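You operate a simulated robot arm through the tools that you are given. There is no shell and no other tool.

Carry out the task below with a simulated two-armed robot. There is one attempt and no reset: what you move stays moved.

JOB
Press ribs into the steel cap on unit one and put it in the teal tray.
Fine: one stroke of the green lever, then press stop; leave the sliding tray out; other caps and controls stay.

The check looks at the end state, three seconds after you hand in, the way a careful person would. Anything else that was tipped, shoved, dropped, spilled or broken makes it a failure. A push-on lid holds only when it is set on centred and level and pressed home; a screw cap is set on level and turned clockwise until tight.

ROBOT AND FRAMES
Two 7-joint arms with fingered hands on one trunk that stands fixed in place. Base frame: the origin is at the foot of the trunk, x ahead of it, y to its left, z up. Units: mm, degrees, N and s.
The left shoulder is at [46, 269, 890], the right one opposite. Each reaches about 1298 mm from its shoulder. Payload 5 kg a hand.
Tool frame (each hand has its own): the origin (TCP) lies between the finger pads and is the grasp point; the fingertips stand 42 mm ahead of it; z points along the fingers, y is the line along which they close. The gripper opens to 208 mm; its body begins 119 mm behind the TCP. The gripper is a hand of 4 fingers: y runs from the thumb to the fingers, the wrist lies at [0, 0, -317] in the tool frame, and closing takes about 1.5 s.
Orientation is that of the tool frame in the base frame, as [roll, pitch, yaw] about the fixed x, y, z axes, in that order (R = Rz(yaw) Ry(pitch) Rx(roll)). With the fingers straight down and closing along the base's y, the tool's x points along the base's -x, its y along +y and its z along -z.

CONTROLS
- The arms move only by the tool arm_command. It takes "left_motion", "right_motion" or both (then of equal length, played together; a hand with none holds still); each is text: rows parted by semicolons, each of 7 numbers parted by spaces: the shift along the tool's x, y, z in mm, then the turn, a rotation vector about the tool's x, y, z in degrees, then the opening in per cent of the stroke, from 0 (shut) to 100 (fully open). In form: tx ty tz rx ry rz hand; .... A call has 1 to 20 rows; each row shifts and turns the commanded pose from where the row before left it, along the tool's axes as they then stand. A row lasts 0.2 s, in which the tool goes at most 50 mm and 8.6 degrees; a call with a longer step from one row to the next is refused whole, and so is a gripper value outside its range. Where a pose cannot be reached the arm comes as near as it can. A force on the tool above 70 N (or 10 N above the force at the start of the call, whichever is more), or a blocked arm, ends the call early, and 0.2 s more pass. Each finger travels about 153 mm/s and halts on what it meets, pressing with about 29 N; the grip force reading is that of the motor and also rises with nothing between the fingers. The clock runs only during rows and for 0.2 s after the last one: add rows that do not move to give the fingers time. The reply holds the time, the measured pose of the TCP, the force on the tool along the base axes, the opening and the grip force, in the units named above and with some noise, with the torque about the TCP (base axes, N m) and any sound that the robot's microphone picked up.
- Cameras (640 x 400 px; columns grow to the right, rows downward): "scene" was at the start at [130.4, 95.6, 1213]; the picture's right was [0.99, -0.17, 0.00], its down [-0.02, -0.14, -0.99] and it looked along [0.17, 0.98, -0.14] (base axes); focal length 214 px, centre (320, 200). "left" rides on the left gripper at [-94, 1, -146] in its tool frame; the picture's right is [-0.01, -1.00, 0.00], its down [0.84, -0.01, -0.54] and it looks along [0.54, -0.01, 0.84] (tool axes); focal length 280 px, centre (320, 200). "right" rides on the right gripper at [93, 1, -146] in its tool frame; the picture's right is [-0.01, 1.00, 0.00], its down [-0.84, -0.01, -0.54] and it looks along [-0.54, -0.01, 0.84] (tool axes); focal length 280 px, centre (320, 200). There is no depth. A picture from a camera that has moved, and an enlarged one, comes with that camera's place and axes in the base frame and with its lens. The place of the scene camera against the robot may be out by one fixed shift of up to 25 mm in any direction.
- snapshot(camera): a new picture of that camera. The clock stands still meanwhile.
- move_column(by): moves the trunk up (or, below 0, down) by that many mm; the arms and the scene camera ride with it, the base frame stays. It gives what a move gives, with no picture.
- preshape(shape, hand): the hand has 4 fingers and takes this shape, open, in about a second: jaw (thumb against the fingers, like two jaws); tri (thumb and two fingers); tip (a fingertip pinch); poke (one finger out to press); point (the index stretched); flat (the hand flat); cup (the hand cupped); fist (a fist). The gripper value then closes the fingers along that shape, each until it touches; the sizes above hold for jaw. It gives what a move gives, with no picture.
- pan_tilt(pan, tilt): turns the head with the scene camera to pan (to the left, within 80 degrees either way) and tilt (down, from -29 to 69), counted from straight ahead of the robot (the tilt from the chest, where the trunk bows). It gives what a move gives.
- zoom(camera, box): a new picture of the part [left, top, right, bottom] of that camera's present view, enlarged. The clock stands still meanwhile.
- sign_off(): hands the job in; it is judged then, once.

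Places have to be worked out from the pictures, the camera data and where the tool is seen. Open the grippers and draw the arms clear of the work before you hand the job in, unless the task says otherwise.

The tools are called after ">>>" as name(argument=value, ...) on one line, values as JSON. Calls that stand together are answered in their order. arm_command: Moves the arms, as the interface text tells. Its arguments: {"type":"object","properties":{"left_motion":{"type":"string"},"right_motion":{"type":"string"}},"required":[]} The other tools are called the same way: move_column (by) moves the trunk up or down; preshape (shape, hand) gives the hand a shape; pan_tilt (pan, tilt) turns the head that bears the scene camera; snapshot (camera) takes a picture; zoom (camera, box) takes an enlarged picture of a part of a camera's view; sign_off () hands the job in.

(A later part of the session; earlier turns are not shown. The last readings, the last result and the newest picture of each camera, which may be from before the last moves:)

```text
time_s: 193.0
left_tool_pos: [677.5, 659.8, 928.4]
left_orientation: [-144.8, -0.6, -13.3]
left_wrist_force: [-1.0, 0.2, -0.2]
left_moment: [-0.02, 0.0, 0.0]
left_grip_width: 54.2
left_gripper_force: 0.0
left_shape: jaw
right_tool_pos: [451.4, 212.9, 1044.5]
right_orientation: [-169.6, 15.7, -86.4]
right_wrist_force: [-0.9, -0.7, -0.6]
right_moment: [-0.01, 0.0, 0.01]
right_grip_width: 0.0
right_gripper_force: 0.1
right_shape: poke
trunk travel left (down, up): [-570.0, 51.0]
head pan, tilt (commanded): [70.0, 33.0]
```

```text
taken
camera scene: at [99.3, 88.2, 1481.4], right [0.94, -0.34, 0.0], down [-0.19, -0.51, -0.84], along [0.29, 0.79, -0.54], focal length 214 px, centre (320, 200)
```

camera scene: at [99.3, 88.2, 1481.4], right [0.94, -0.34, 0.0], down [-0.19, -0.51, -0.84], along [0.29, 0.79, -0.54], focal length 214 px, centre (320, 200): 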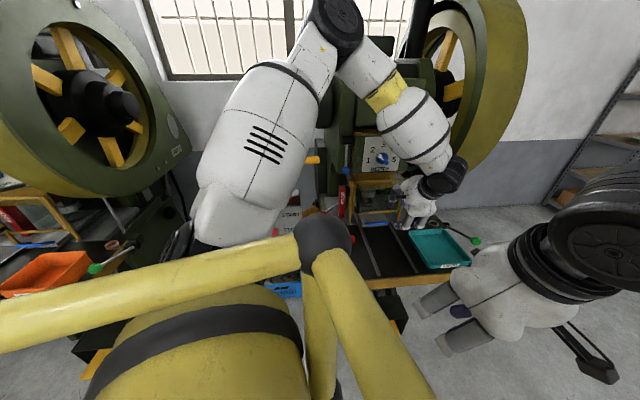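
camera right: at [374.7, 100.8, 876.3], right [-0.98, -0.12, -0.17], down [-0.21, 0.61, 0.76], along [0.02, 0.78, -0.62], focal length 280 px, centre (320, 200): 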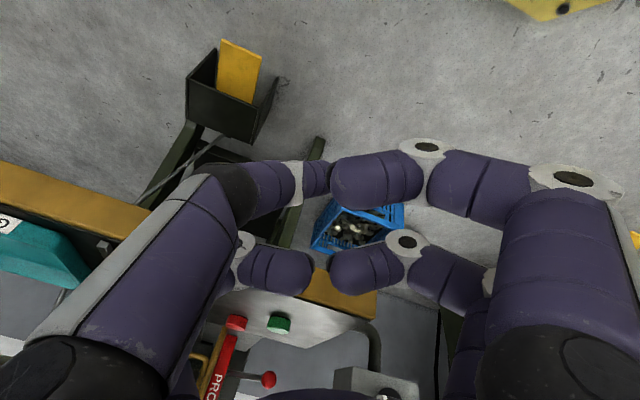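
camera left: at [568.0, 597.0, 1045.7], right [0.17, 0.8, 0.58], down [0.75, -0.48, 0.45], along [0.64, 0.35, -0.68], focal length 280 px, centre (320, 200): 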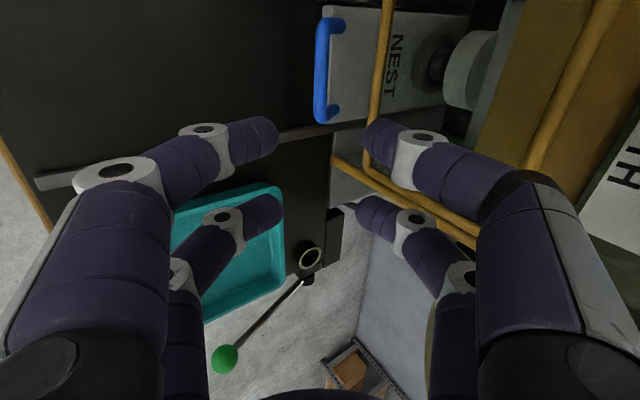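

The handle is straight ahead along the tool axis, about 168 mm away. I'll advance 93 mm to the earlier retreat point and compare.

>>> arm_command(left_motion="-0.5 0 31 0 0 0 26; -0.5 0 31 0 0 0 26; -0.5 0 31 0 0 0 26; 0 0 0 0 0 0 26")

>>> snapshot(camera="left")

```text
time_s: 194.0
left_tool_pos: [690.8, 710.2, 852.6]
left_orientation: [-144.7, -0.7, -13.3]
left_wrist_force: [-0.2, -0.9, 1.2]
left_moment: [0.04, -0.04, -0.02]
left_grip_width: 54.0
left_gripper_force: 0.2
left_shape: jaw
right_tool_pos: [451.4, 213.2, 1044.9]
right_orientation: [-169.4, 15.6, -86.4]
right_wrist_force: [0.3, -1.1, 0.7]
right_moment: [0.08, -0.06, 0.01]
right_grip_width: 0.0
right_gripper_force: 0.1
right_shape: poke
trunk travel left (down, up): [-570.0, 51.0]
head pan, tilt (commanded): [70.0, 33.0]
```

```text
taken
camera left: at [579.4, 648.8, 970.0], right [0.17, 0.8, 0.58], down [0.75, -0.48, 0.46], along [0.64, 0.36, -0.68], focal length 280 px, centre (320, 200)
```

left: 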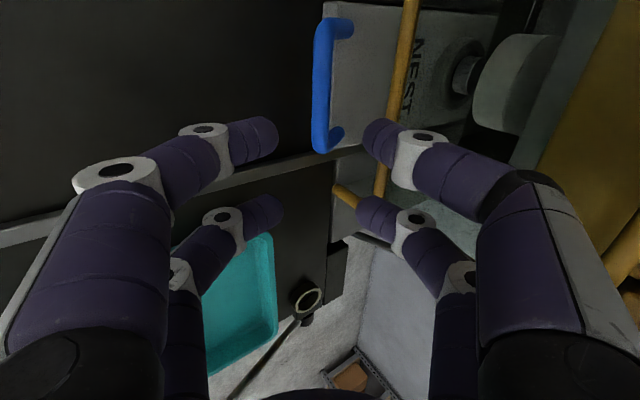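

The view matches the earlier release view. I'll advance another 55 mm so the near pair straddles the bar.

>>> arm_command(left_motion="0 0 20 0 0 0 26; 0 0 20 0 0 0 26; 0 0 15 0 0 0 26; 0 0 0 0 0 0 26")

>>> snapshot(camera="left")

>>> zoom(camera="scene", box=[350, 160, 470, 270])

```text
time_s: 195.0
left_tool_pos: [697.4, 741.4, 809.1]
left_orientation: [-144.8, -0.5, -13.2]
left_wrist_force: [0.3, -0.4, -0.8]
left_moment: [0.0, -0.01, -0.05]
left_grip_width: 54.0
left_gripper_force: 0.1
left_shape: jaw
right_tool_pos: [451.8, 212.4, 1044.4]
right_orientation: [-169.6, 15.7, -86.4]
right_wrist_force: [-0.5, 0.7, -0.3]
right_moment: [0.04, 0.0, 0.02]
right_grip_width: 0.3
right_gripper_force: 0.1
right_shape: poke
trunk travel left (down, up): [-570.0, 51.0]
head pan, tilt (commanded): [70.0, 33.0]
```

```text
taken
camera left: at [586.7, 679.5, 926.5], right [0.17, 0.8, 0.58], down [0.75, -0.48, 0.45], along [0.64, 0.35, -0.68], focal length 280 px, centre (320, 200)
```

left: 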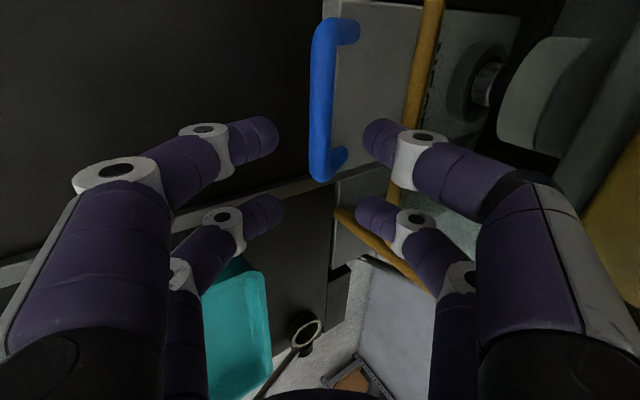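

```text
3.64 times, centred on (410, 215) of scene
camera zoom: at [99.2, 87.9, 1481.5], right [0.94, -0.34, 0.0], down [-0.19, -0.51, -0.84], along [0.29, 0.79, -0.54], focal length 780 px, centre (-7, 146)
```

zoom: 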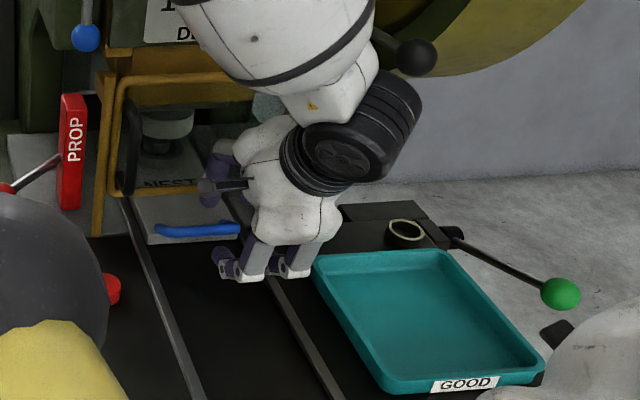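

Good straddle geometry. I'll advance the last 20 mm and close on the bar.

>>> arm_command(left_motion="0 0 10 0 0 0 26; 0 0 10 0 0 0 26; 0 0 0 0 0 0 18; 0 0 0 0 0 0 10; 0 0 0 0 0 0 4; 0 0 0 0 0 0 0; 0 0 0 0 0 0 0; 0 0 0 0 0 0 0")

>>> snapshot(camera="left")

```text
time_s: 196.8
left_tool_pos: [699.8, 752.7, 792.9]
left_orientation: [-144.8, -0.5, -13.2]
left_wrist_force: [2.5, 3.6, -3.2]
left_moment: [0.02, -0.11, -0.14]
left_grip_width: 2.4
left_gripper_force: 28.4
left_shape: jaw
right_tool_pos: [452.2, 212.8, 1044.3]
right_orientation: [-169.6, 15.7, -86.4]
right_wrist_force: [0.2, -0.6, -0.4]
right_moment: [0.0, 0.03, 0.04]
right_grip_width: 0.0
right_gripper_force: 0.0
right_shape: poke
trunk travel left (down, up): [-570.0, 51.0]
head pan, tilt (commanded): [70.0, 33.0]
```

```text
taken
camera left: at [589.5, 691.1, 909.5], right [0.17, 0.8, 0.58], down [0.75, -0.48, 0.45], along [0.64, 0.35, -0.68], focal length 280 px, centre (320, 200)
```

left: 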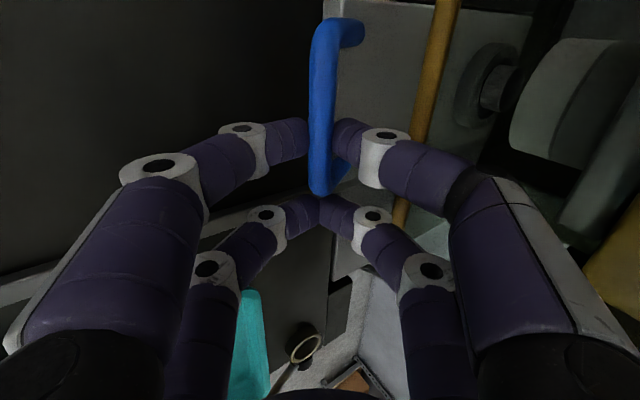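

The bar is gripped. I'll pull the tray outward along its rails, 40 mm to start.

>>> arm_command(left_motion="0 4 -2.8 0 0 0 0; 0 6.5 -4.6 0 0 0 0; 0 8 -5.7 0 0 0 0; 0 8 -5.7 0 0 0 0; 0 8 -5.7 0 0 0 0; 0 0 0 0 0 0 0")

>>> snapshot(camera="left")

>>> zoom(camera="scene", box=[350, 160, 470, 270])

```text
time_s: 198.2
left_tool_pos: [690.1, 710.8, 791.2]
left_orientation: [-144.8, -0.6, -13.2]
left_wrist_force: [-5.8, 1.3, -5.2]
left_moment: [-0.09, 0.03, 0.09]
left_grip_width: 2.4
left_gripper_force: 29.1
left_shape: jaw
right_tool_pos: [451.5, 213.1, 1044.0]
right_orientation: [-169.6, 15.6, -86.4]
right_wrist_force: [0.5, 0.5, 1.0]
right_moment: [0.02, -0.01, 0.02]
right_grip_width: 0.0
right_gripper_force: 0.1
right_shape: poke
trunk travel left (down, up): [-570.0, 51.0]
head pan, tilt (commanded): [70.0, 33.0]
```

```text
taken
camera left: at [579.3, 649.8, 909.5], right [0.17, 0.8, 0.58], down [0.75, -0.48, 0.45], along [0.64, 0.35, -0.68], focal length 280 px, centre (320, 200)
```

left: 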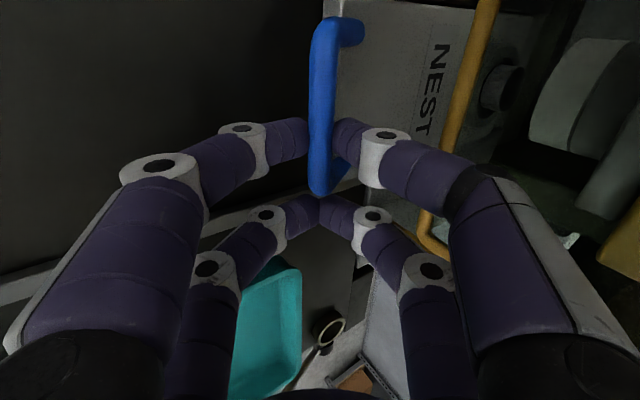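

```text
3.64 times, centred on (410, 215) of scene
camera zoom: at [99.1, 88.4, 1481.3], right [0.94, -0.34, 0.0], down [-0.19, -0.51, -0.84], along [0.29, 0.79, -0.54], focal length 780 px, centre (-7, 146)
```

zoom: 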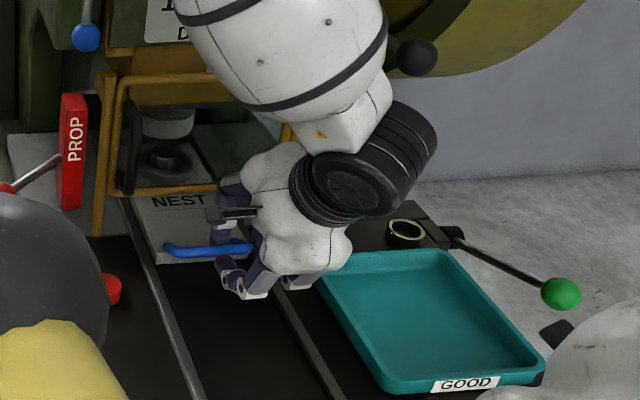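

The tray follows. I'll pull another 90 mm.

>>> arm_command(left_motion="-0.1 8.17 -5.76 0 0 0 0; -0.1 8.17 -5.76 0 0 0 0; -0.1 8.17 -5.76 0 0 0 0; -0.1 8.17 -5.76 0 0 0 0; -0.1 8.17 -5.76 0 0 0 0; -0.1 8.17 -5.76 0 0 0 0; -0.1 8.17 -5.76 0 0 0 0; -0.1 8.17 -5.76 0 0 0 0; -0.1 8.17 -5.76 0 0 0 0; 0 0 0 0 0 0 0")

>>> snapshot(camera="left")

>>> zoom(camera="scene", box=[350, 160, 470, 270])

```text
time_s: 200.4
left_tool_pos: [667.8, 624.9, 792.7]
left_orientation: [-144.8, -0.4, -13.2]
left_wrist_force: [-13.0, 2.7, -7.8]
left_moment: [-0.1, 0.09, 0.18]
left_grip_width: 2.4
left_gripper_force: 28.9
left_shape: jaw
right_tool_pos: [452.1, 214.1, 1044.1]
right_orientation: [-169.6, 15.7, -86.4]
right_wrist_force: [-0.3, -0.1, -0.4]
right_moment: [0.02, -0.03, 0.02]
right_grip_width: 0.0
right_gripper_force: 0.0
right_shape: poke
trunk travel left (down, up): [-570.0, 51.0]
head pan, tilt (commanded): [70.0, 33.0]
```

```text
taken
camera left: at [557.3, 562.9, 909.8], right [0.17, 0.8, 0.58], down [0.75, -0.48, 0.45], along [0.64, 0.35, -0.68], focal length 280 px, centre (320, 200)
```

left: 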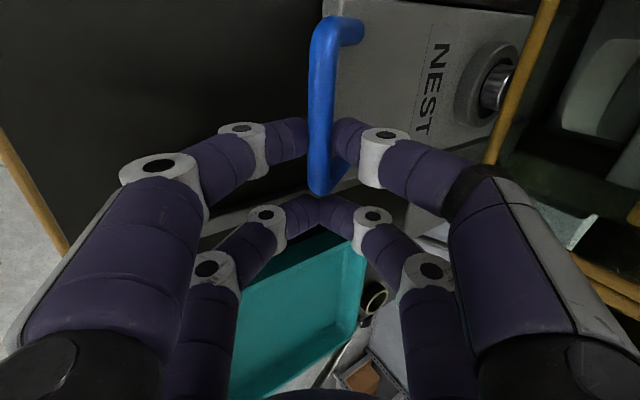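

```text
3.64 times, centred on (410, 215) of scene
camera zoom: at [99.0, 88.4, 1481.3], right [0.94, -0.34, 0.0], down [-0.19, -0.51, -0.84], along [0.29, 0.79, -0.54], focal length 780 px, centre (-7, 146)
```

zoom: 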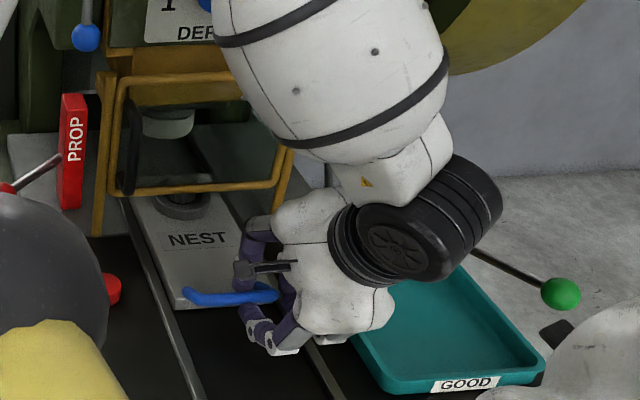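

132 mm out. There's a small sideways load, so I'll correct by -1.5 mm and bring the hand upright about the bar while holding.

>>> arm_command(left_motion="-0.3 -3.17 0.19 -7 0 0 0; -0.3 -3.17 0.19 -7 0 0 0; -0.3 -3.17 0.19 -7 0 0 0; -0.3 -3.17 0.19 -7 0 0 0; -0.3 -3.17 0.19 -7 0 0 0; 0 0 0 0 0 0 0")

>>> snapshot(camera="left")

```text
time_s: 201.8
left_tool_pos: [672.4, 640.9, 795.7]
left_orientation: [-180.0, -0.4, -13.2]
left_wrist_force: [-5.5, 2.1, -7.7]
left_moment: [0.21, -0.09, -0.01]
left_grip_width: 2.9
left_gripper_force: 29.0
left_shape: jaw
right_tool_pos: [452.8, 212.8, 1043.1]
right_orientation: [-169.5, 15.7, -86.5]
right_wrist_force: [0.1, 0.4, -0.7]
right_moment: [-0.05, 0.02, 0.01]
right_grip_width: 0.0
right_gripper_force: 0.1
right_shape: poke
trunk travel left (down, up): [-570.0, 51.0]
head pan, tilt (commanded): [70.0, 33.0]
```

```text
taken
camera left: at [579.5, 659.7, 941.7], right [0.21, 0.98, 0.0], down [0.82, -0.18, 0.55], along [0.53, -0.12, -0.84], focal length 280 px, centre (320, 200)
```

left: 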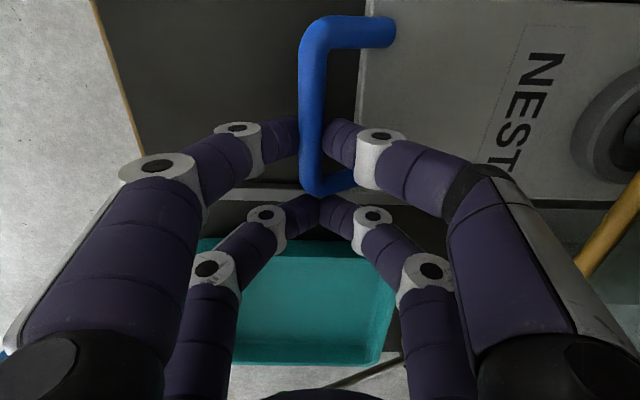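

Upright again. I'll pull the remaining way, about 170 mm, back to where the tray started.

>>> arm_command(left_motion="-0.2 8 0 0 0 0 0; -0.1 12 0 0 0 0 0; -0.1 12 0 0 0 0 0; -0.1 12 0 0 0 0 0; -0.1 12 0 0 0 0 0; -0.1 12 0 0 0 0 0; -0.1 12 0 0 0 0 0; -0.1 12 0 0 0 0 0; -0.1 12 0 0 0 0 0; -0.1 12 0 0 0 0 0; -0.1 12 0 0 0 0 0; -0.1 12 0 0 0 0 0; -0.1 12 0 0 0 0 0; -0.1 10 0 0 0 0 0; 0 0 0 0 0 0 0")

>>> snapshot(camera="left")

>>> snapshot(camera="scene")

```text
time_s: 205.0
left_tool_pos: [633.0, 481.0, 796.4]
left_orientation: [-179.8, -0.5, -13.3]
left_wrist_force: [-17.8, 2.2, 1.3]
left_moment: [0.21, 0.49, -0.09]
left_grip_width: 2.8
left_gripper_force: 28.8
left_shape: jaw
right_tool_pos: [451.6, 213.8, 1044.4]
right_orientation: [-169.5, 15.7, -86.4]
right_wrist_force: [0.1, -0.3, 0.7]
right_moment: [-0.01, 0.03, -0.03]
right_grip_width: 0.0
right_gripper_force: 0.1
right_shape: poke
trunk travel left (down, up): [-570.0, 51.0]
head pan, tilt (commanded): [70.0, 33.0]
```

```text
taken
camera left: at [539.3, 500.9, 941.1], right [0.21, 0.98, 0.0], down [0.82, -0.18, 0.55], along [0.53, -0.11, -0.84], focal length 280 px, centre (320, 200)
```

left: 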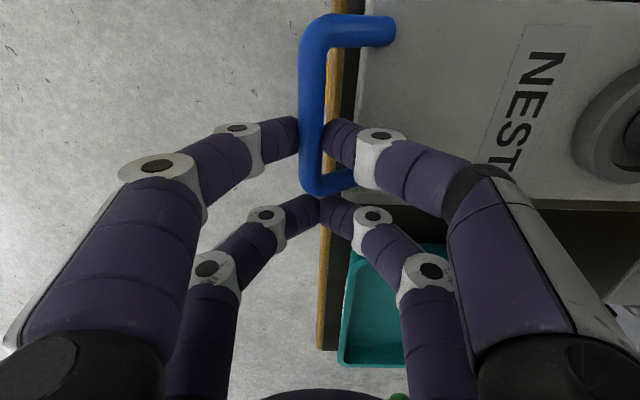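

```text
taken
camera scene: at [98.5, 88.1, 1481.4], right [0.94, -0.34, 0.0], down [-0.19, -0.51, -0.84], along [0.29, 0.79, -0.54], focal length 214 px, centre (320, 200)
```

scene: 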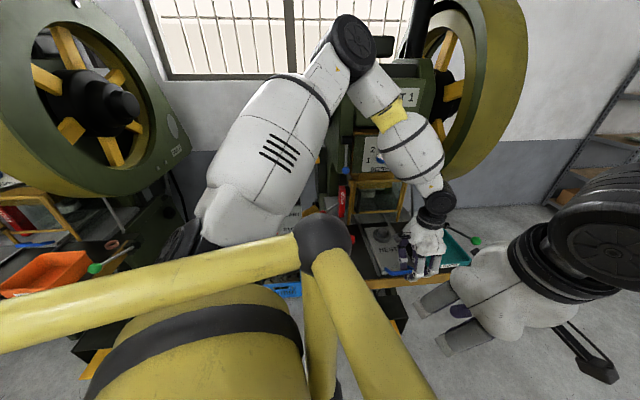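

About 10 mm short of the starting position, with a sideways load. I'll correct -2 mm in x and pull the last bit gently.

>>> arm_command(left_motion="-2 2 0 0 0 0 0; -0.3 4 0 0 0 0 0; -0.1 4 0 0 0 0 0; 0 0 0 0 0 0 0")

>>> zoom(camera="scene", box=[340, 200, 480, 300])

>>> snapshot(camera="left")

```text
time_s: 206.0
left_tool_pos: [628.4, 471.0, 796.0]
left_orientation: [-179.8, -0.5, -13.1]
left_wrist_force: [-4.4, 3.9, -0.4]
left_moment: [0.26, 0.12, -0.14]
left_grip_width: 2.8
left_gripper_force: 28.8
left_shape: jaw
right_tool_pos: [452.1, 212.3, 1044.4]
right_orientation: [-169.7, 15.7, -86.4]
right_wrist_force: [-0.8, -1.4, -0.3]
right_moment: [-0.04, 0.03, -0.04]
right_grip_width: 0.2
right_gripper_force: 0.1
right_shape: poke
trunk travel left (down, up): [-570.0, 51.0]
head pan, tilt (commanded): [70.0, 33.0]
```

```text
4.00 times, centred on (410, 250) of scene
camera zoom: at [99.1, 88.2, 1481.4], right [0.94, -0.34, 0.0], down [-0.19, -0.51, -0.84], along [0.29, 0.79, -0.54], focal length 858 px, centre (-40, 0)
```

zoom: 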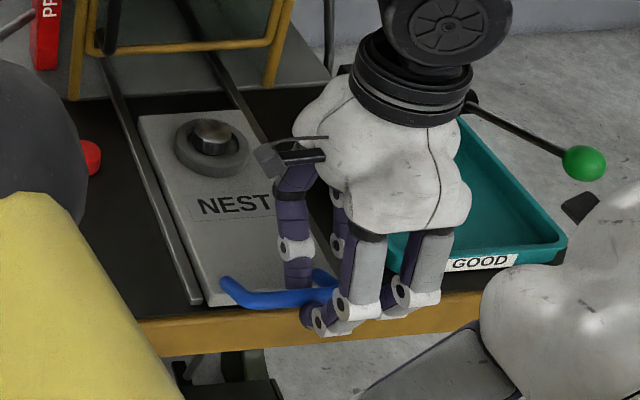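

```text
taken
camera left: at [536.0, 491.8, 941.1], right [0.21, 0.98, 0.0], down [0.82, -0.18, 0.55], along [0.53, -0.11, -0.84], focal length 280 px, centre (320, 200)
```

left: 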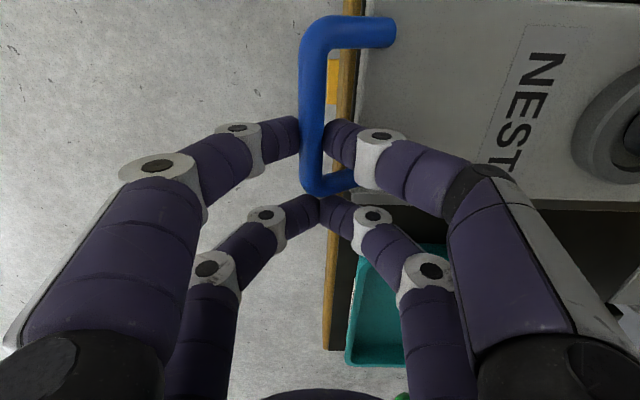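

The tray is back at its starting position with the cap in the nest. I'll open the hand and lift off the handle.

>>> arm_command(left_motion="0 -1.5 0 0 0 0 0; 0 0 0 0 0 0 8; 0 0 0 0 0 0 16; 0 0 0 0 0 0 24; 0 0 0 0 0 0 26; 0 0 0 0 0 0 26; 0 0 -10 0 0 0 26; 0 0 -20 0 0 0 26; 0 0 -35 0 0 0 26; 0 0 -40 0 0 0 26; 0 0 0 0 0 0 26")

>>> snapshot(camera="left")

>>> zoom(camera="scene", box=[340, 200, 480, 300])

```text
time_s: 208.4
left_tool_pos: [627.5, 474.8, 899.4]
left_orientation: [-179.7, -0.5, -13.2]
left_wrist_force: [0.6, -0.4, 0.1]
left_moment: [-0.01, 0.07, 0.02]
left_grip_width: 53.7
left_gripper_force: 0.1
left_shape: jaw
right_tool_pos: [452.7, 213.1, 1043.4]
right_orientation: [-169.6, 15.7, -86.4]
right_wrist_force: [-0.1, 0.6, 0.1]
right_moment: [-0.06, 0.05, 0.01]
right_grip_width: 0.0
right_gripper_force: 0.0
right_shape: poke
trunk travel left (down, up): [-570.0, 51.0]
head pan, tilt (commanded): [70.0, 33.0]
```

```text
taken
camera left: at [535.9, 493.8, 1045.3], right [0.21, 0.98, 0.0], down [0.82, -0.18, 0.55], along [0.53, -0.11, -0.84], focal length 280 px, centre (320, 200)
```

left: 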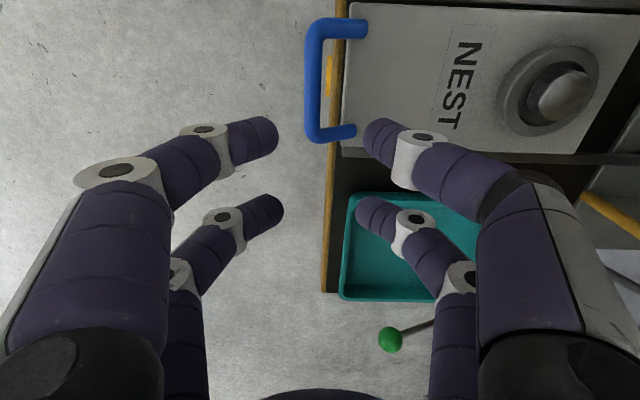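

```text
4.00 times, centred on (410, 250) of scene
camera zoom: at [99.9, 88.4, 1481.2], right [0.94, -0.34, 0.0], down [-0.19, -0.51, -0.84], along [0.29, 0.79, -0.55], focal length 858 px, centre (-40, 0)
```

zoom: 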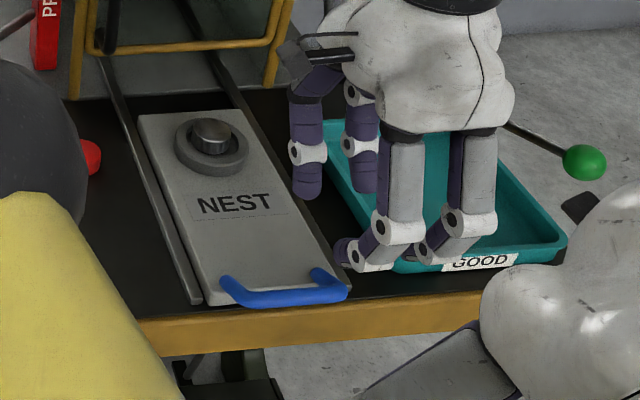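

The tray is out and clear. I'll zoom in on the cap in the nest.

>>> zoom(camera="left", box=[480, 30, 640, 150])

>>> zoom(camera="scene", box=[370, 215, 410, 255])

```text
3.33 times, centred on (560, 90) of left
camera zoom: at [535.9, 493.8, 1045.3], right [0.21, 0.98, 0.0], down [0.82, -0.18, 0.55], along [0.53, -0.11, -0.84], focal length 935 px, centre (-480, 567)
```

zoom: 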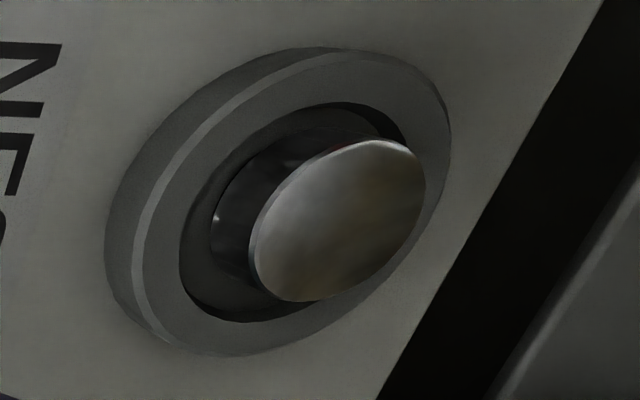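

```text
10.00 times, centred on (390, 235) of scene
camera zoom: at [99.9, 88.4, 1481.2], right [0.94, -0.34, 0.0], down [-0.19, -0.51, -0.84], along [0.29, 0.79, -0.55], focal length 2145 px, centre (-380, -150)
```

zoom: 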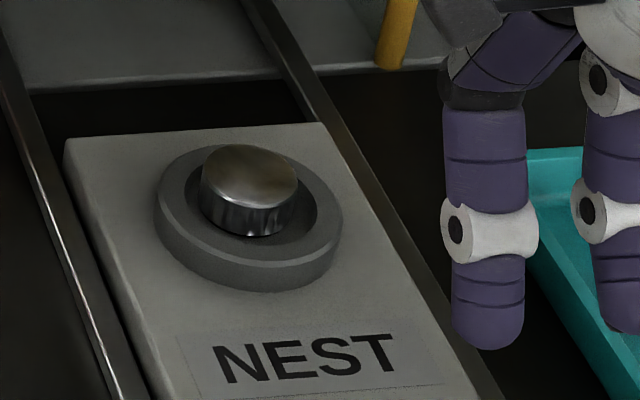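

I'll take one closer look at the cap's side to confirm the ribs before moving it.

>>> zoom(camera="left", box=[530, 65, 590, 125])

>>> zoom(camera="scene", box=[378, 225, 398, 245])

```text
6.67 times, centred on (560, 95) of left
camera zoom: at [535.9, 493.8, 1045.3], right [0.21, 0.98, 0.0], down [0.82, -0.18, 0.55], along [0.53, -0.11, -0.84], focal length 1869 px, centre (-1280, 900)
```

zoom: 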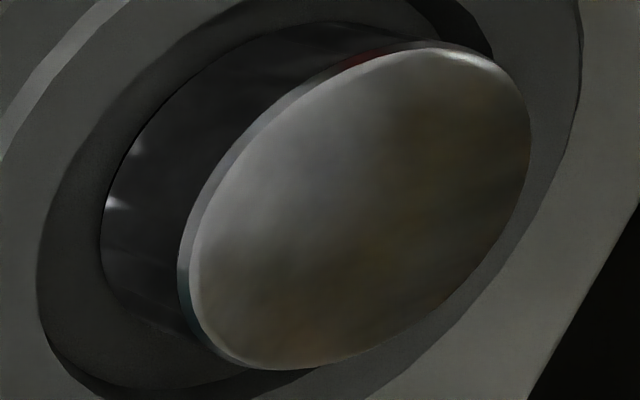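

```text
16.00 times, centred on (388, 235) of scene
camera zoom: at [99.9, 88.4, 1481.2], right [0.94, -0.34, 0.0], down [-0.19, -0.51, -0.84], along [0.29, 0.79, -0.55], focal length 3432 px, centre (-768, -360)
```

zoom: 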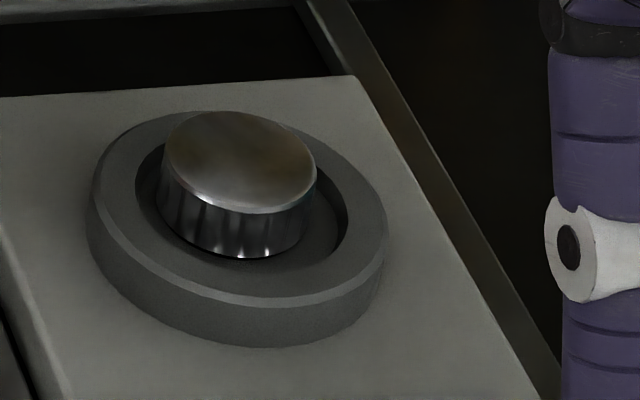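

The ribs are clearly visible on the cap's side. Now I'll pick it up: raise, rotate to yaw -50, and hover over the nest as I did when placing it.

>>> arm_command(left_motion="0 0 -36 0 0 0 32; 0 0 0 0 0 7.4 32; 0 0 0 0 0 7.4 32; 0 0 0 0 0 7.4 32; 0 0 0 0 0 7.4 32; 0 0 0 0 0 7.4 32; -22.6 -26.8 0 0 0 0 32; -22.6 -26.8 0 0 0 0 32; -22.6 -26.8 0 0 0 0 32; -22.6 -26.8 0 0 0 0 32; -22.6 -26.8 0 0 0 0 32; -22.6 -26.8 0 0 0 0 32; 0 0 0 0 0 0 32")

>>> snapshot(camera="left")

>>> zoom(camera="left", box=[260, 30, 390, 160])

```text
time_s: 211.2
left_tool_pos: [664.9, 680.4, 938.2]
left_orientation: [-179.5, -0.3, -50.3]
left_wrist_force: [-0.2, 0.7, 0.0]
left_moment: [0.09, 0.0, 0.02]
left_grip_width: 66.3
left_gripper_force: 0.1
left_shape: jaw
right_tool_pos: [452.1, 212.0, 1045.0]
right_orientation: [-169.6, 15.7, -86.4]
right_wrist_force: [0.4, -1.4, -0.3]
right_moment: [0.05, 0.0, 0.0]
right_grip_width: 0.0
right_gripper_force: 0.1
right_shape: poke
trunk travel left (down, up): [-570.0, 51.0]
head pan, tilt (commanded): [70.0, 33.0]
```

```text
taken
camera left: at [602.1, 750.8, 1083.8], right [0.76, 0.65, 0.01], down [0.54, -0.64, 0.54], along [0.36, -0.41, -0.84], focal length 280 px, centre (320, 200)
```

left: 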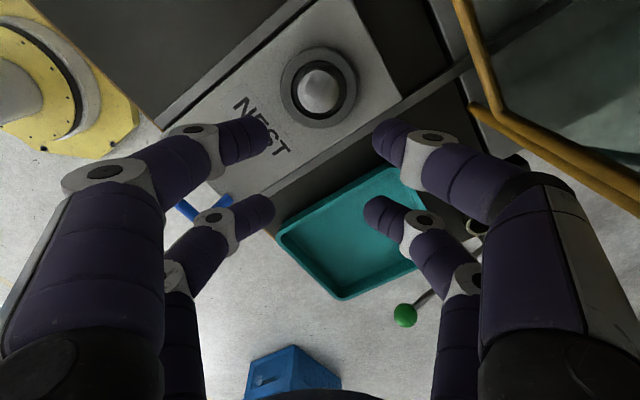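

```text
3.08 times, centred on (325, 95) of left
camera zoom: at [602.1, 750.8, 1083.8], right [0.76, 0.65, 0.01], down [0.54, -0.64, 0.54], along [0.36, -0.41, -0.84], focal length 863 px, centre (305, 523)
```

zoom: 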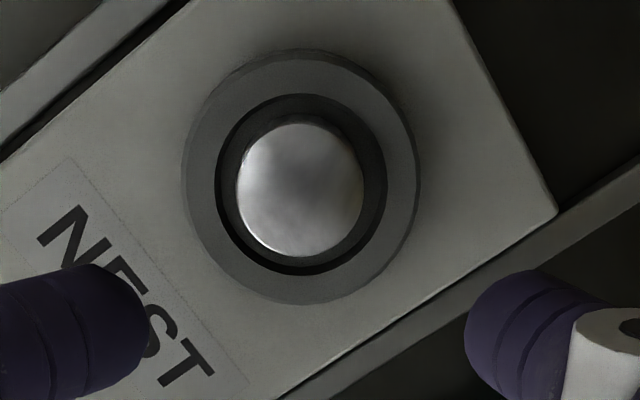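

The cap is centred under the near pair to within about 2 mm. I'll apply the small correction and descend in stages.

>>> arm_command(left_motion="-1.8 1.7 30 0 0 0 32; 0 0 30 0 0 0 32; 0 0 30 0 0 0 32; 0 0 20 0 0 0 32; 0 0 0 0 0 0 32")

>>> zoom(camera="left", box=[240, 50, 400, 210])

```text
time_s: 212.4
left_tool_pos: [662.2, 682.4, 827.7]
left_orientation: [-179.4, -0.2, -50.2]
left_wrist_force: [0.0, 0.3, 0.0]
left_moment: [-0.01, -0.03, -0.03]
left_grip_width: 66.0
left_gripper_force: 0.0
left_shape: jaw
right_tool_pos: [452.2, 212.9, 1043.1]
right_orientation: [-169.7, 15.7, -86.3]
right_wrist_force: [-0.3, 0.0, 0.4]
right_moment: [0.0, 0.0, -0.01]
right_grip_width: 0.0
right_gripper_force: 0.1
right_shape: poke
trunk travel left (down, up): [-570.0, 51.0]
head pan, tilt (commanded): [70.0, 33.0]
```

```text
2.50 times, centred on (320, 130) of left
camera zoom: at [600.2, 753.3, 973.1], right [0.76, 0.65, 0.01], down [0.54, -0.64, 0.54], along [0.36, -0.41, -0.84], focal length 701 px, centre (320, 375)
```

zoom: 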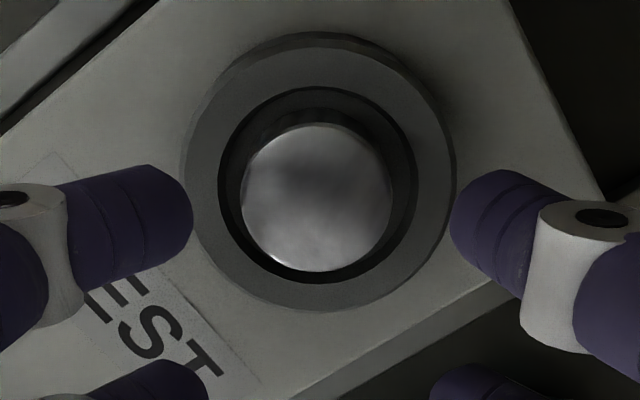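

Centred. I'll descend the final 23 mm slowly.

>>> arm_command(left_motion="1 0 10 0 0 0 32; 0 0 8 0 0 0 32; 0 0 4.5 0 0 0 32; 0 0 0 0 0 0 32")

>>> zoom(camera="left", box=[240, 50, 400, 210])

```text
time_s: 213.4
left_tool_pos: [662.8, 682.1, 806.5]
left_orientation: [-179.5, -0.3, -50.1]
left_wrist_force: [-0.3, -0.4, 2.4]
left_moment: [-0.03, 0.21, -0.02]
left_grip_width: 66.6
left_gripper_force: 0.1
left_shape: jaw
right_tool_pos: [452.8, 213.6, 1045.6]
right_orientation: [-169.6, 15.7, -86.4]
right_wrist_force: [0.3, -0.1, -0.2]
right_moment: [0.02, -0.01, 0.01]
right_grip_width: 0.0
right_gripper_force: 0.0
right_shape: poke
trunk travel left (down, up): [-570.0, 51.0]
head pan, tilt (commanded): [70.0, 33.0]
```

```text
2.50 times, centred on (320, 130) of left
camera zoom: at [602.2, 752.1, 951.6], right [0.76, 0.65, 0.01], down [0.54, -0.64, 0.54], along [0.36, -0.41, -0.84], focal length 701 px, centre (320, 375)
```

zoom: 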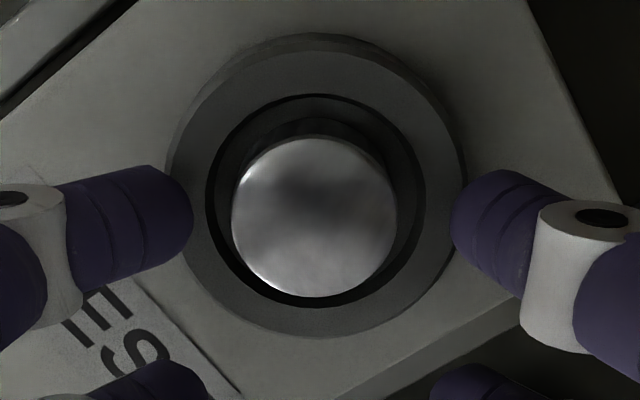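

Light contact with the ring top at 2.4 N. I'll lift half a millimetre and close on the cap.

>>> arm_command(left_motion="0 0 -0.7 0 0 0 28; 0 0 0 0 0 0 25; 0 0 0 0 0 0 22; 0 0 0 0 0 0 18; 0 0 0 0 0 0 14; 0 0 0 0 0 0 14; 0 0 0 0 0 0 14; 0 0 0 0 0 0 14")

>>> zoom(camera="left", box=[240, 50, 400, 210])

```text
time_s: 215.2
left_tool_pos: [664.4, 681.3, 805.4]
left_orientation: [-179.5, -0.4, -50.3]
left_wrist_force: [0.0, -0.1, 0.1]
left_moment: [-0.04, -0.02, -0.01]
left_grip_width: 20.7
left_gripper_force: 28.9
left_shape: jaw
right_tool_pos: [451.9, 212.7, 1042.7]
right_orientation: [-169.6, 15.8, -86.5]
right_wrist_force: [0.7, 0.2, 0.3]
right_moment: [0.02, -0.02, 0.03]
right_grip_width: 0.2
right_gripper_force: 0.0
right_shape: poke
trunk travel left (down, up): [-570.0, 51.0]
head pan, tilt (commanded): [70.0, 33.0]
```

```text
2.50 times, centred on (320, 130) of left
camera zoom: at [602.3, 751.7, 951.7], right [0.76, 0.65, 0.01], down [0.54, -0.64, 0.54], along [0.36, -0.41, -0.84], focal length 701 px, centre (320, 375)
```

zoom: 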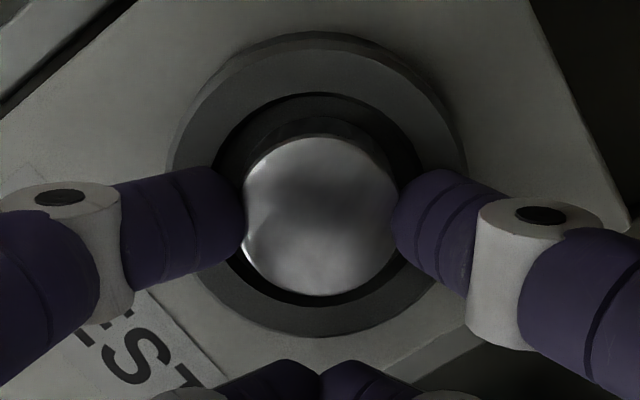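

The cap is gripped at 29 N. I'll lift slowly and check that it comes out.

>>> arm_command(left_motion="0 0 -5 0 0 0 14; 0 0 -8 0 0 0 14; 0 0 -12 0 0 0 14; 0 0 -15 0 0 0 14; 0 0 0 0 0 0 14")

>>> snapshot(camera="left")

>>> zoom(camera="scene", box=[360, 190, 440, 270])

```text
time_s: 216.4
left_tool_pos: [661.1, 681.1, 846.4]
left_orientation: [-179.7, -0.3, -50.2]
left_wrist_force: [0.6, 0.1, -0.9]
left_moment: [-0.04, 0.0, -0.02]
left_grip_width: 20.7
left_gripper_force: 29.2
left_shape: jaw
right_tool_pos: [452.6, 213.9, 1043.3]
right_orientation: [-169.7, 15.7, -86.4]
right_wrist_force: [0.1, 0.1, -0.7]
right_moment: [0.0, -0.01, 0.0]
right_grip_width: 0.1
right_gripper_force: 0.0
right_shape: poke
trunk travel left (down, up): [-570.0, 51.0]
head pan, tilt (commanded): [70.0, 33.0]
```

```text
taken
camera left: at [600.0, 751.7, 991.9], right [0.76, 0.65, 0.01], down [0.54, -0.64, 0.54], along [0.36, -0.41, -0.84], focal length 280 px, centre (320, 200)
```

left: 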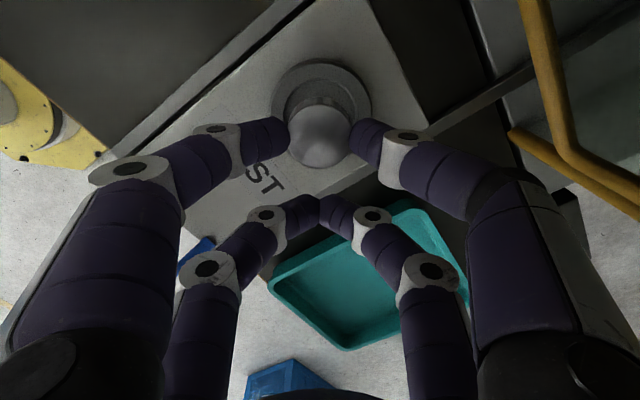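

```text
5.00 times, centred on (400, 230) of scene
camera zoom: at [99.5, 88.3, 1481.3], right [0.94, -0.34, 0.0], down [-0.19, -0.51, -0.84], along [0.29, 0.79, -0.54], focal length 1072 px, centre (-80, 50)
```

zoom: 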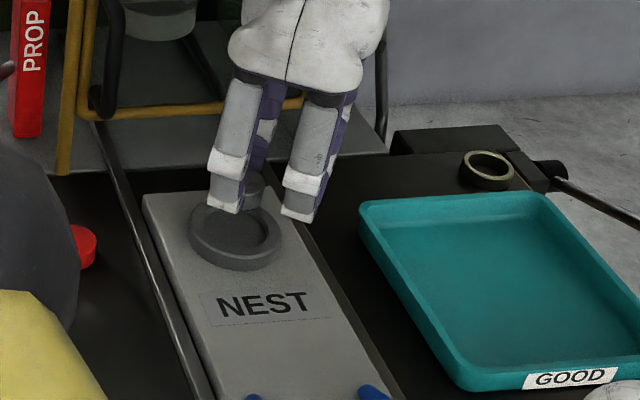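

The cap is out of the nest. I'll carry it at this height, low enough that the hand's camera passes under the black lever, back toward the operator and then across to the teal tray.

>>> arm_command(left_motion="29.5 11.9 0 0 0 0 14; 29.5 11.9 0 0 0 0 14; 29.5 11.9 0 0 0 0 14; 29.5 11.9 0 0 0 0 14; 0 0 0 0 0 0 14")

>>> arm_command(left_motion="25.6 -22.4 0 0 0 0 14; 25.6 -22.4 0 0 0 0 14; 25.6 -22.4 0 0 0 0 14; 25.6 -22.4 0 0 0 0 14; 25.6 -22.4 0 0 0 0 14; 0 0 0 0 0 0 14")

>>> snapshot(camera="left")

>>> snapshot(camera="scene")

>>> zoom(camera="scene", box=[390, 170, 500, 280])

```text
time_s: 217.6
left_tool_pos: [701.0, 560.4, 845.3]
left_orientation: [-179.6, -0.4, -50.2]
left_wrist_force: [-0.8, -0.1, 0.2]
left_moment: [-0.01, -0.04, -0.03]
left_grip_width: 20.5
left_gripper_force: 29.0
left_shape: jaw
right_tool_pos: [452.2, 213.2, 1044.6]
right_orientation: [-169.6, 15.7, -86.4]
right_wrist_force: [-0.5, -0.4, -0.3]
right_moment: [0.01, 0.02, -0.01]
right_grip_width: 0.0
right_gripper_force: 0.2
right_shape: poke
trunk travel left (down, up): [-570.0, 51.0]
head pan, tilt (commanded): [70.0, 33.0]
```

```text
time_s: 219.0
left_tool_pos: [868.7, 532.7, 849.4]
left_orientation: [-179.4, -0.3, -50.2]
left_wrist_force: [1.1, 0.0, -0.5]
left_moment: [-0.02, -0.02, -0.02]
left_grip_width: 20.9
left_gripper_force: 29.3
left_shape: jaw
right_tool_pos: [452.1, 213.2, 1044.2]
right_orientation: [-169.7, 15.7, -86.5]
right_wrist_force: [0.7, 0.4, 0.5]
right_moment: [0.0, -0.04, -0.02]
right_grip_width: 0.1
right_gripper_force: 0.1
right_shape: poke
trunk travel left (down, up): [-570.0, 51.0]
head pan, tilt (commanded): [70.0, 33.0]
```

```text
taken
camera left: at [806.2, 603.4, 994.6], right [0.76, 0.65, 0.01], down [0.54, -0.64, 0.54], along [0.36, -0.41, -0.84], focal length 280 px, centre (320, 200)
```

left: 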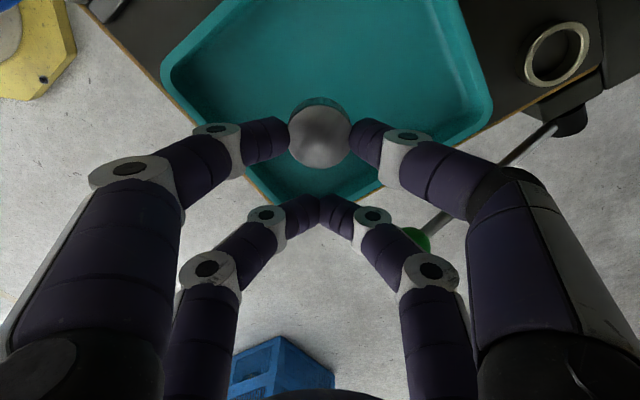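

```text
taken
camera scene: at [99.1, 87.9, 1481.5], right [0.94, -0.34, 0.0], down [-0.19, -0.51, -0.84], along [0.29, 0.79, -0.54], focal length 214 px, centre (320, 200)
```

scene: 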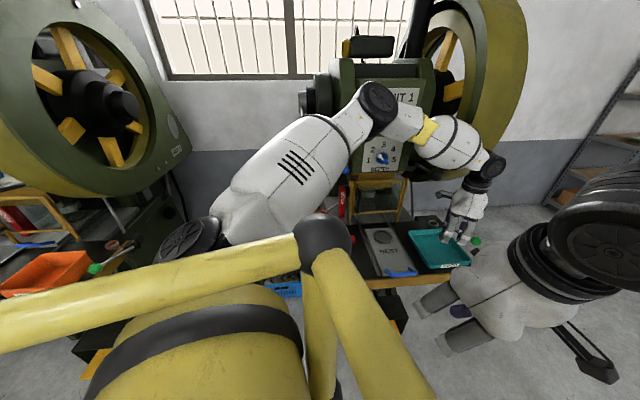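

```text
3.64 times, centred on (445, 225) of scene
camera zoom: at [99.1, 87.9, 1481.5], right [0.94, -0.34, 0.0], down [-0.19, -0.51, -0.84], along [0.29, 0.79, -0.54], focal length 780 px, centre (-134, 109)
```

zoom: 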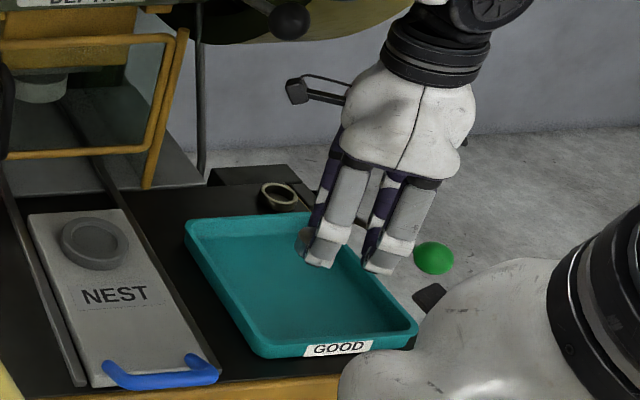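

At this yaw the far fingers would land on the tray's corner rim. I'll rotate back to yaw -13 here so both finger pairs fall inside the tray.

>>> arm_command(left_motion="0 0 0 0 0 -7.4 14; 0 0 0 0 0 -7.4 14; 0 0 0 0 0 -7.4 14; 0 0 0 0 0 -7.4 14; 0 0 0 0 0 -7.3 14; 0 0 0 0 0 0 14")

>>> snapshot(camera="left")

>>> zoom(camera="scene", box=[390, 170, 500, 280])

```text
time_s: 220.4
left_tool_pos: [867.7, 532.9, 848.6]
left_orientation: [-179.8, -0.9, -13.2]
left_wrist_force: [-0.5, -0.2, -1.1]
left_moment: [-0.02, -0.01, 0.06]
left_grip_width: 20.7
left_gripper_force: 29.2
left_shape: jaw
right_tool_pos: [451.8, 213.4, 1044.3]
right_orientation: [-169.6, 15.7, -86.4]
right_wrist_force: [1.1, -0.6, 0.0]
right_moment: [0.01, -0.02, 0.01]
right_grip_width: 0.0
right_gripper_force: 0.1
right_shape: poke
trunk travel left (down, up): [-570.0, 51.0]
head pan, tilt (commanded): [70.0, 33.0]
```

```text
taken
camera left: at [776.1, 552.5, 993.1], right [0.21, 0.98, 0.0], down [0.82, -0.18, 0.55], along [0.54, -0.12, -0.84], focal length 280 px, centre (320, 200)
```

left: 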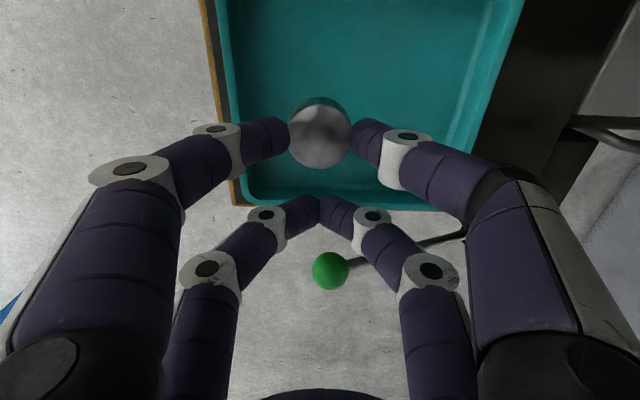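

```text
3.64 times, centred on (445, 225) of scene
camera zoom: at [99.3, 88.1, 1481.4], right [0.94, -0.34, 0.0], down [-0.19, -0.51, -0.84], along [0.29, 0.79, -0.54], focal length 780 px, centre (-134, 109)
```

zoom: 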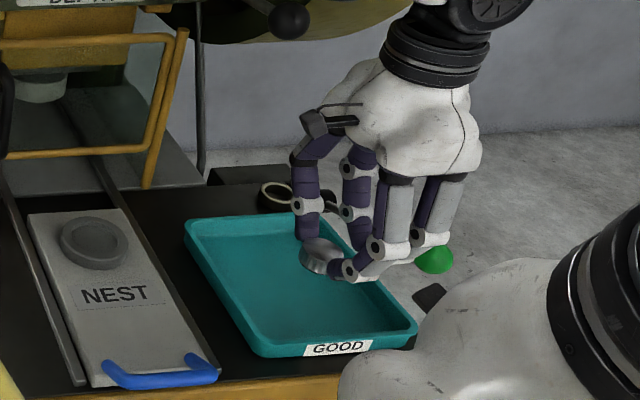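

Both pairs are inside the tray walls with about 28–34 mm clearance. I'll lower the cap into the tray in stages.

>>> arm_command(left_motion="0 0 20 0 0 0 14; 0 0 20 0 0 0 14; 0 0 12 0 0 0 14; 0 0 0 0 0 0 14")

>>> snapshot(camera="left")

>>> zoom(camera="scene", box=[420, 200, 490, 270])

```text
time_s: 221.4
left_tool_pos: [848.7, 536.2, 805.4]
left_orientation: [-179.7, -0.6, -13.3]
left_wrist_force: [-0.2, -0.2, -0.2]
left_moment: [0.02, -0.04, 0.0]
left_grip_width: 20.8
left_gripper_force: 28.8
left_shape: jaw
left hand out of reach, approached as far as the arm can: row 1, 2, 3
right_tool_pos: [451.6, 212.6, 1045.0]
right_orientation: [-169.6, 15.7, -86.4]
right_wrist_force: [-0.5, -0.2, 0.1]
right_moment: [0.0, 0.02, 0.01]
right_grip_width: 0.0
right_gripper_force: 0.1
right_shape: poke
trunk travel left (down, up): [-570.0, 51.0]
head pan, tilt (commanded): [70.0, 33.0]
```

```text
taken
camera left: at [756.6, 556.7, 950.4], right [0.22, 0.98, 0.0], down [0.82, -0.18, 0.55], along [0.54, -0.12, -0.84], focal length 280 px, centre (320, 200)
```

left: 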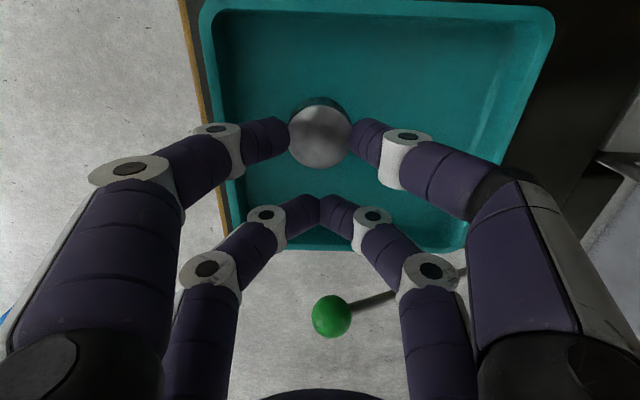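

```text
5.71 times, centred on (455, 235) of scene
camera zoom: at [99.2, 87.9, 1481.4], right [0.94, -0.34, 0.0], down [-0.19, -0.51, -0.84], along [0.29, 0.79, -0.54], focal length 1226 px, centre (-451, 0)
```

zoom: 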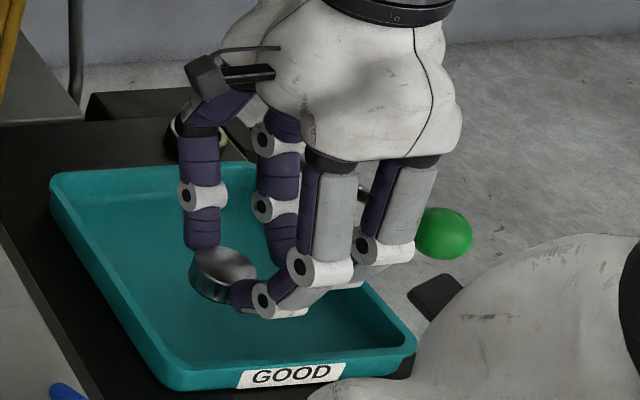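

The reach limit pulled the hand slightly inward, still well inside the tray. I'll continue lowering with a small inward shift, watching for contact.

>>> arm_command(left_motion="-6 1 8 0 0 0 14; -5 1 8 0 0 0 14; 0 0 0 0 0 0 14")

>>> snapshot(camera="left")

>>> zoom(camera="scene", box=[420, 200, 490, 270])

```text
time_s: 222.2
left_tool_pos: [837.4, 537.8, 790.3]
left_orientation: [-179.8, -0.5, -13.3]
left_wrist_force: [0.8, 0.5, -0.8]
left_moment: [0.01, 0.01, 0.06]
left_grip_width: 20.6
left_gripper_force: 29.0
left_shape: jaw
right_tool_pos: [452.3, 213.8, 1043.4]
right_orientation: [-169.6, 15.7, -86.4]
right_wrist_force: [-0.4, 0.5, 0.3]
right_moment: [0.01, 0.01, 0.01]
right_grip_width: 0.0
right_gripper_force: 0.0
right_shape: poke
trunk travel left (down, up): [-570.0, 51.0]
head pan, tilt (commanded): [70.0, 33.0]
```

```text
taken
camera left: at [745.9, 557.6, 935.1], right [0.22, 0.98, 0.0], down [0.82, -0.18, 0.55], along [0.53, -0.12, -0.84], focal length 280 px, centre (320, 200)
```

left: 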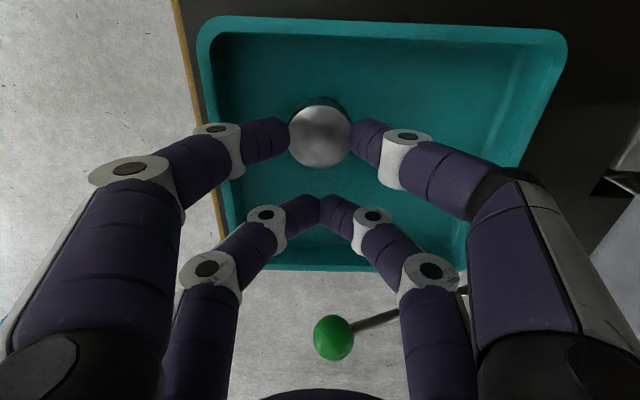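

```text
5.71 times, centred on (455, 235) of scene
camera zoom: at [99.2, 88.0, 1481.4], right [0.94, -0.34, 0.0], down [-0.19, -0.51, -0.84], along [0.29, 0.79, -0.54], focal length 1226 px, centre (-451, 0)
```

zoom: 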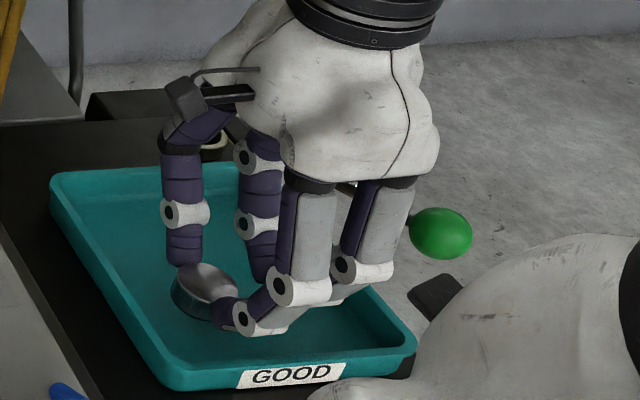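

No flags and everything's inside the tray. I'll lower in 4 mm steps until the cap touches the floor.

>>> arm_command(left_motion="-1 0 4 0 0 0 14; -1 0 4 0 0 0 14; -1 0 4 0 0 0 14; 0 0 0 0 0 0 14")

>>> zoom(camera="scene", box=[420, 200, 490, 270])

```text
time_s: 223.2
left_tool_pos: [834.6, 538.8, 778.4]
left_orientation: [-179.8, -0.7, -13.3]
left_wrist_force: [-0.6, 0.3, -0.8]
left_moment: [0.03, -0.02, 0.02]
left_grip_width: 20.7
left_gripper_force: 29.4
left_shape: jaw
right_tool_pos: [452.2, 212.4, 1043.3]
right_orientation: [-169.5, 15.7, -86.4]
right_wrist_force: [0.3, -1.0, 0.0]
right_moment: [-0.01, -0.02, -0.01]
right_grip_width: 0.1
right_gripper_force: 0.1
right_shape: poke
trunk travel left (down, up): [-570.0, 51.0]
head pan, tilt (commanded): [70.0, 33.0]
```

```text
5.71 times, centred on (455, 235) of scene
camera zoom: at [99.3, 88.0, 1481.4], right [0.94, -0.34, 0.0], down [-0.19, -0.51, -0.84], along [0.29, 0.79, -0.54], focal length 1226 px, centre (-451, 0)
```

zoom: 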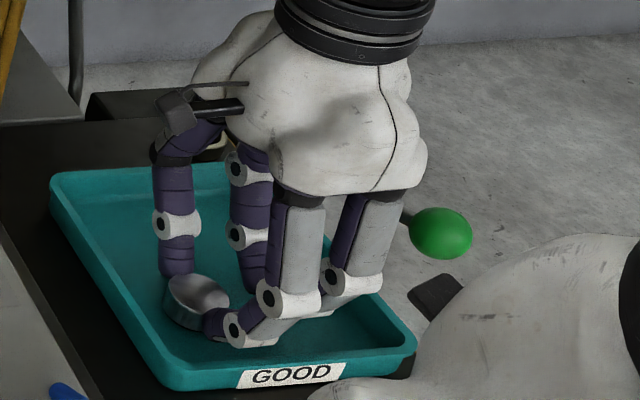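

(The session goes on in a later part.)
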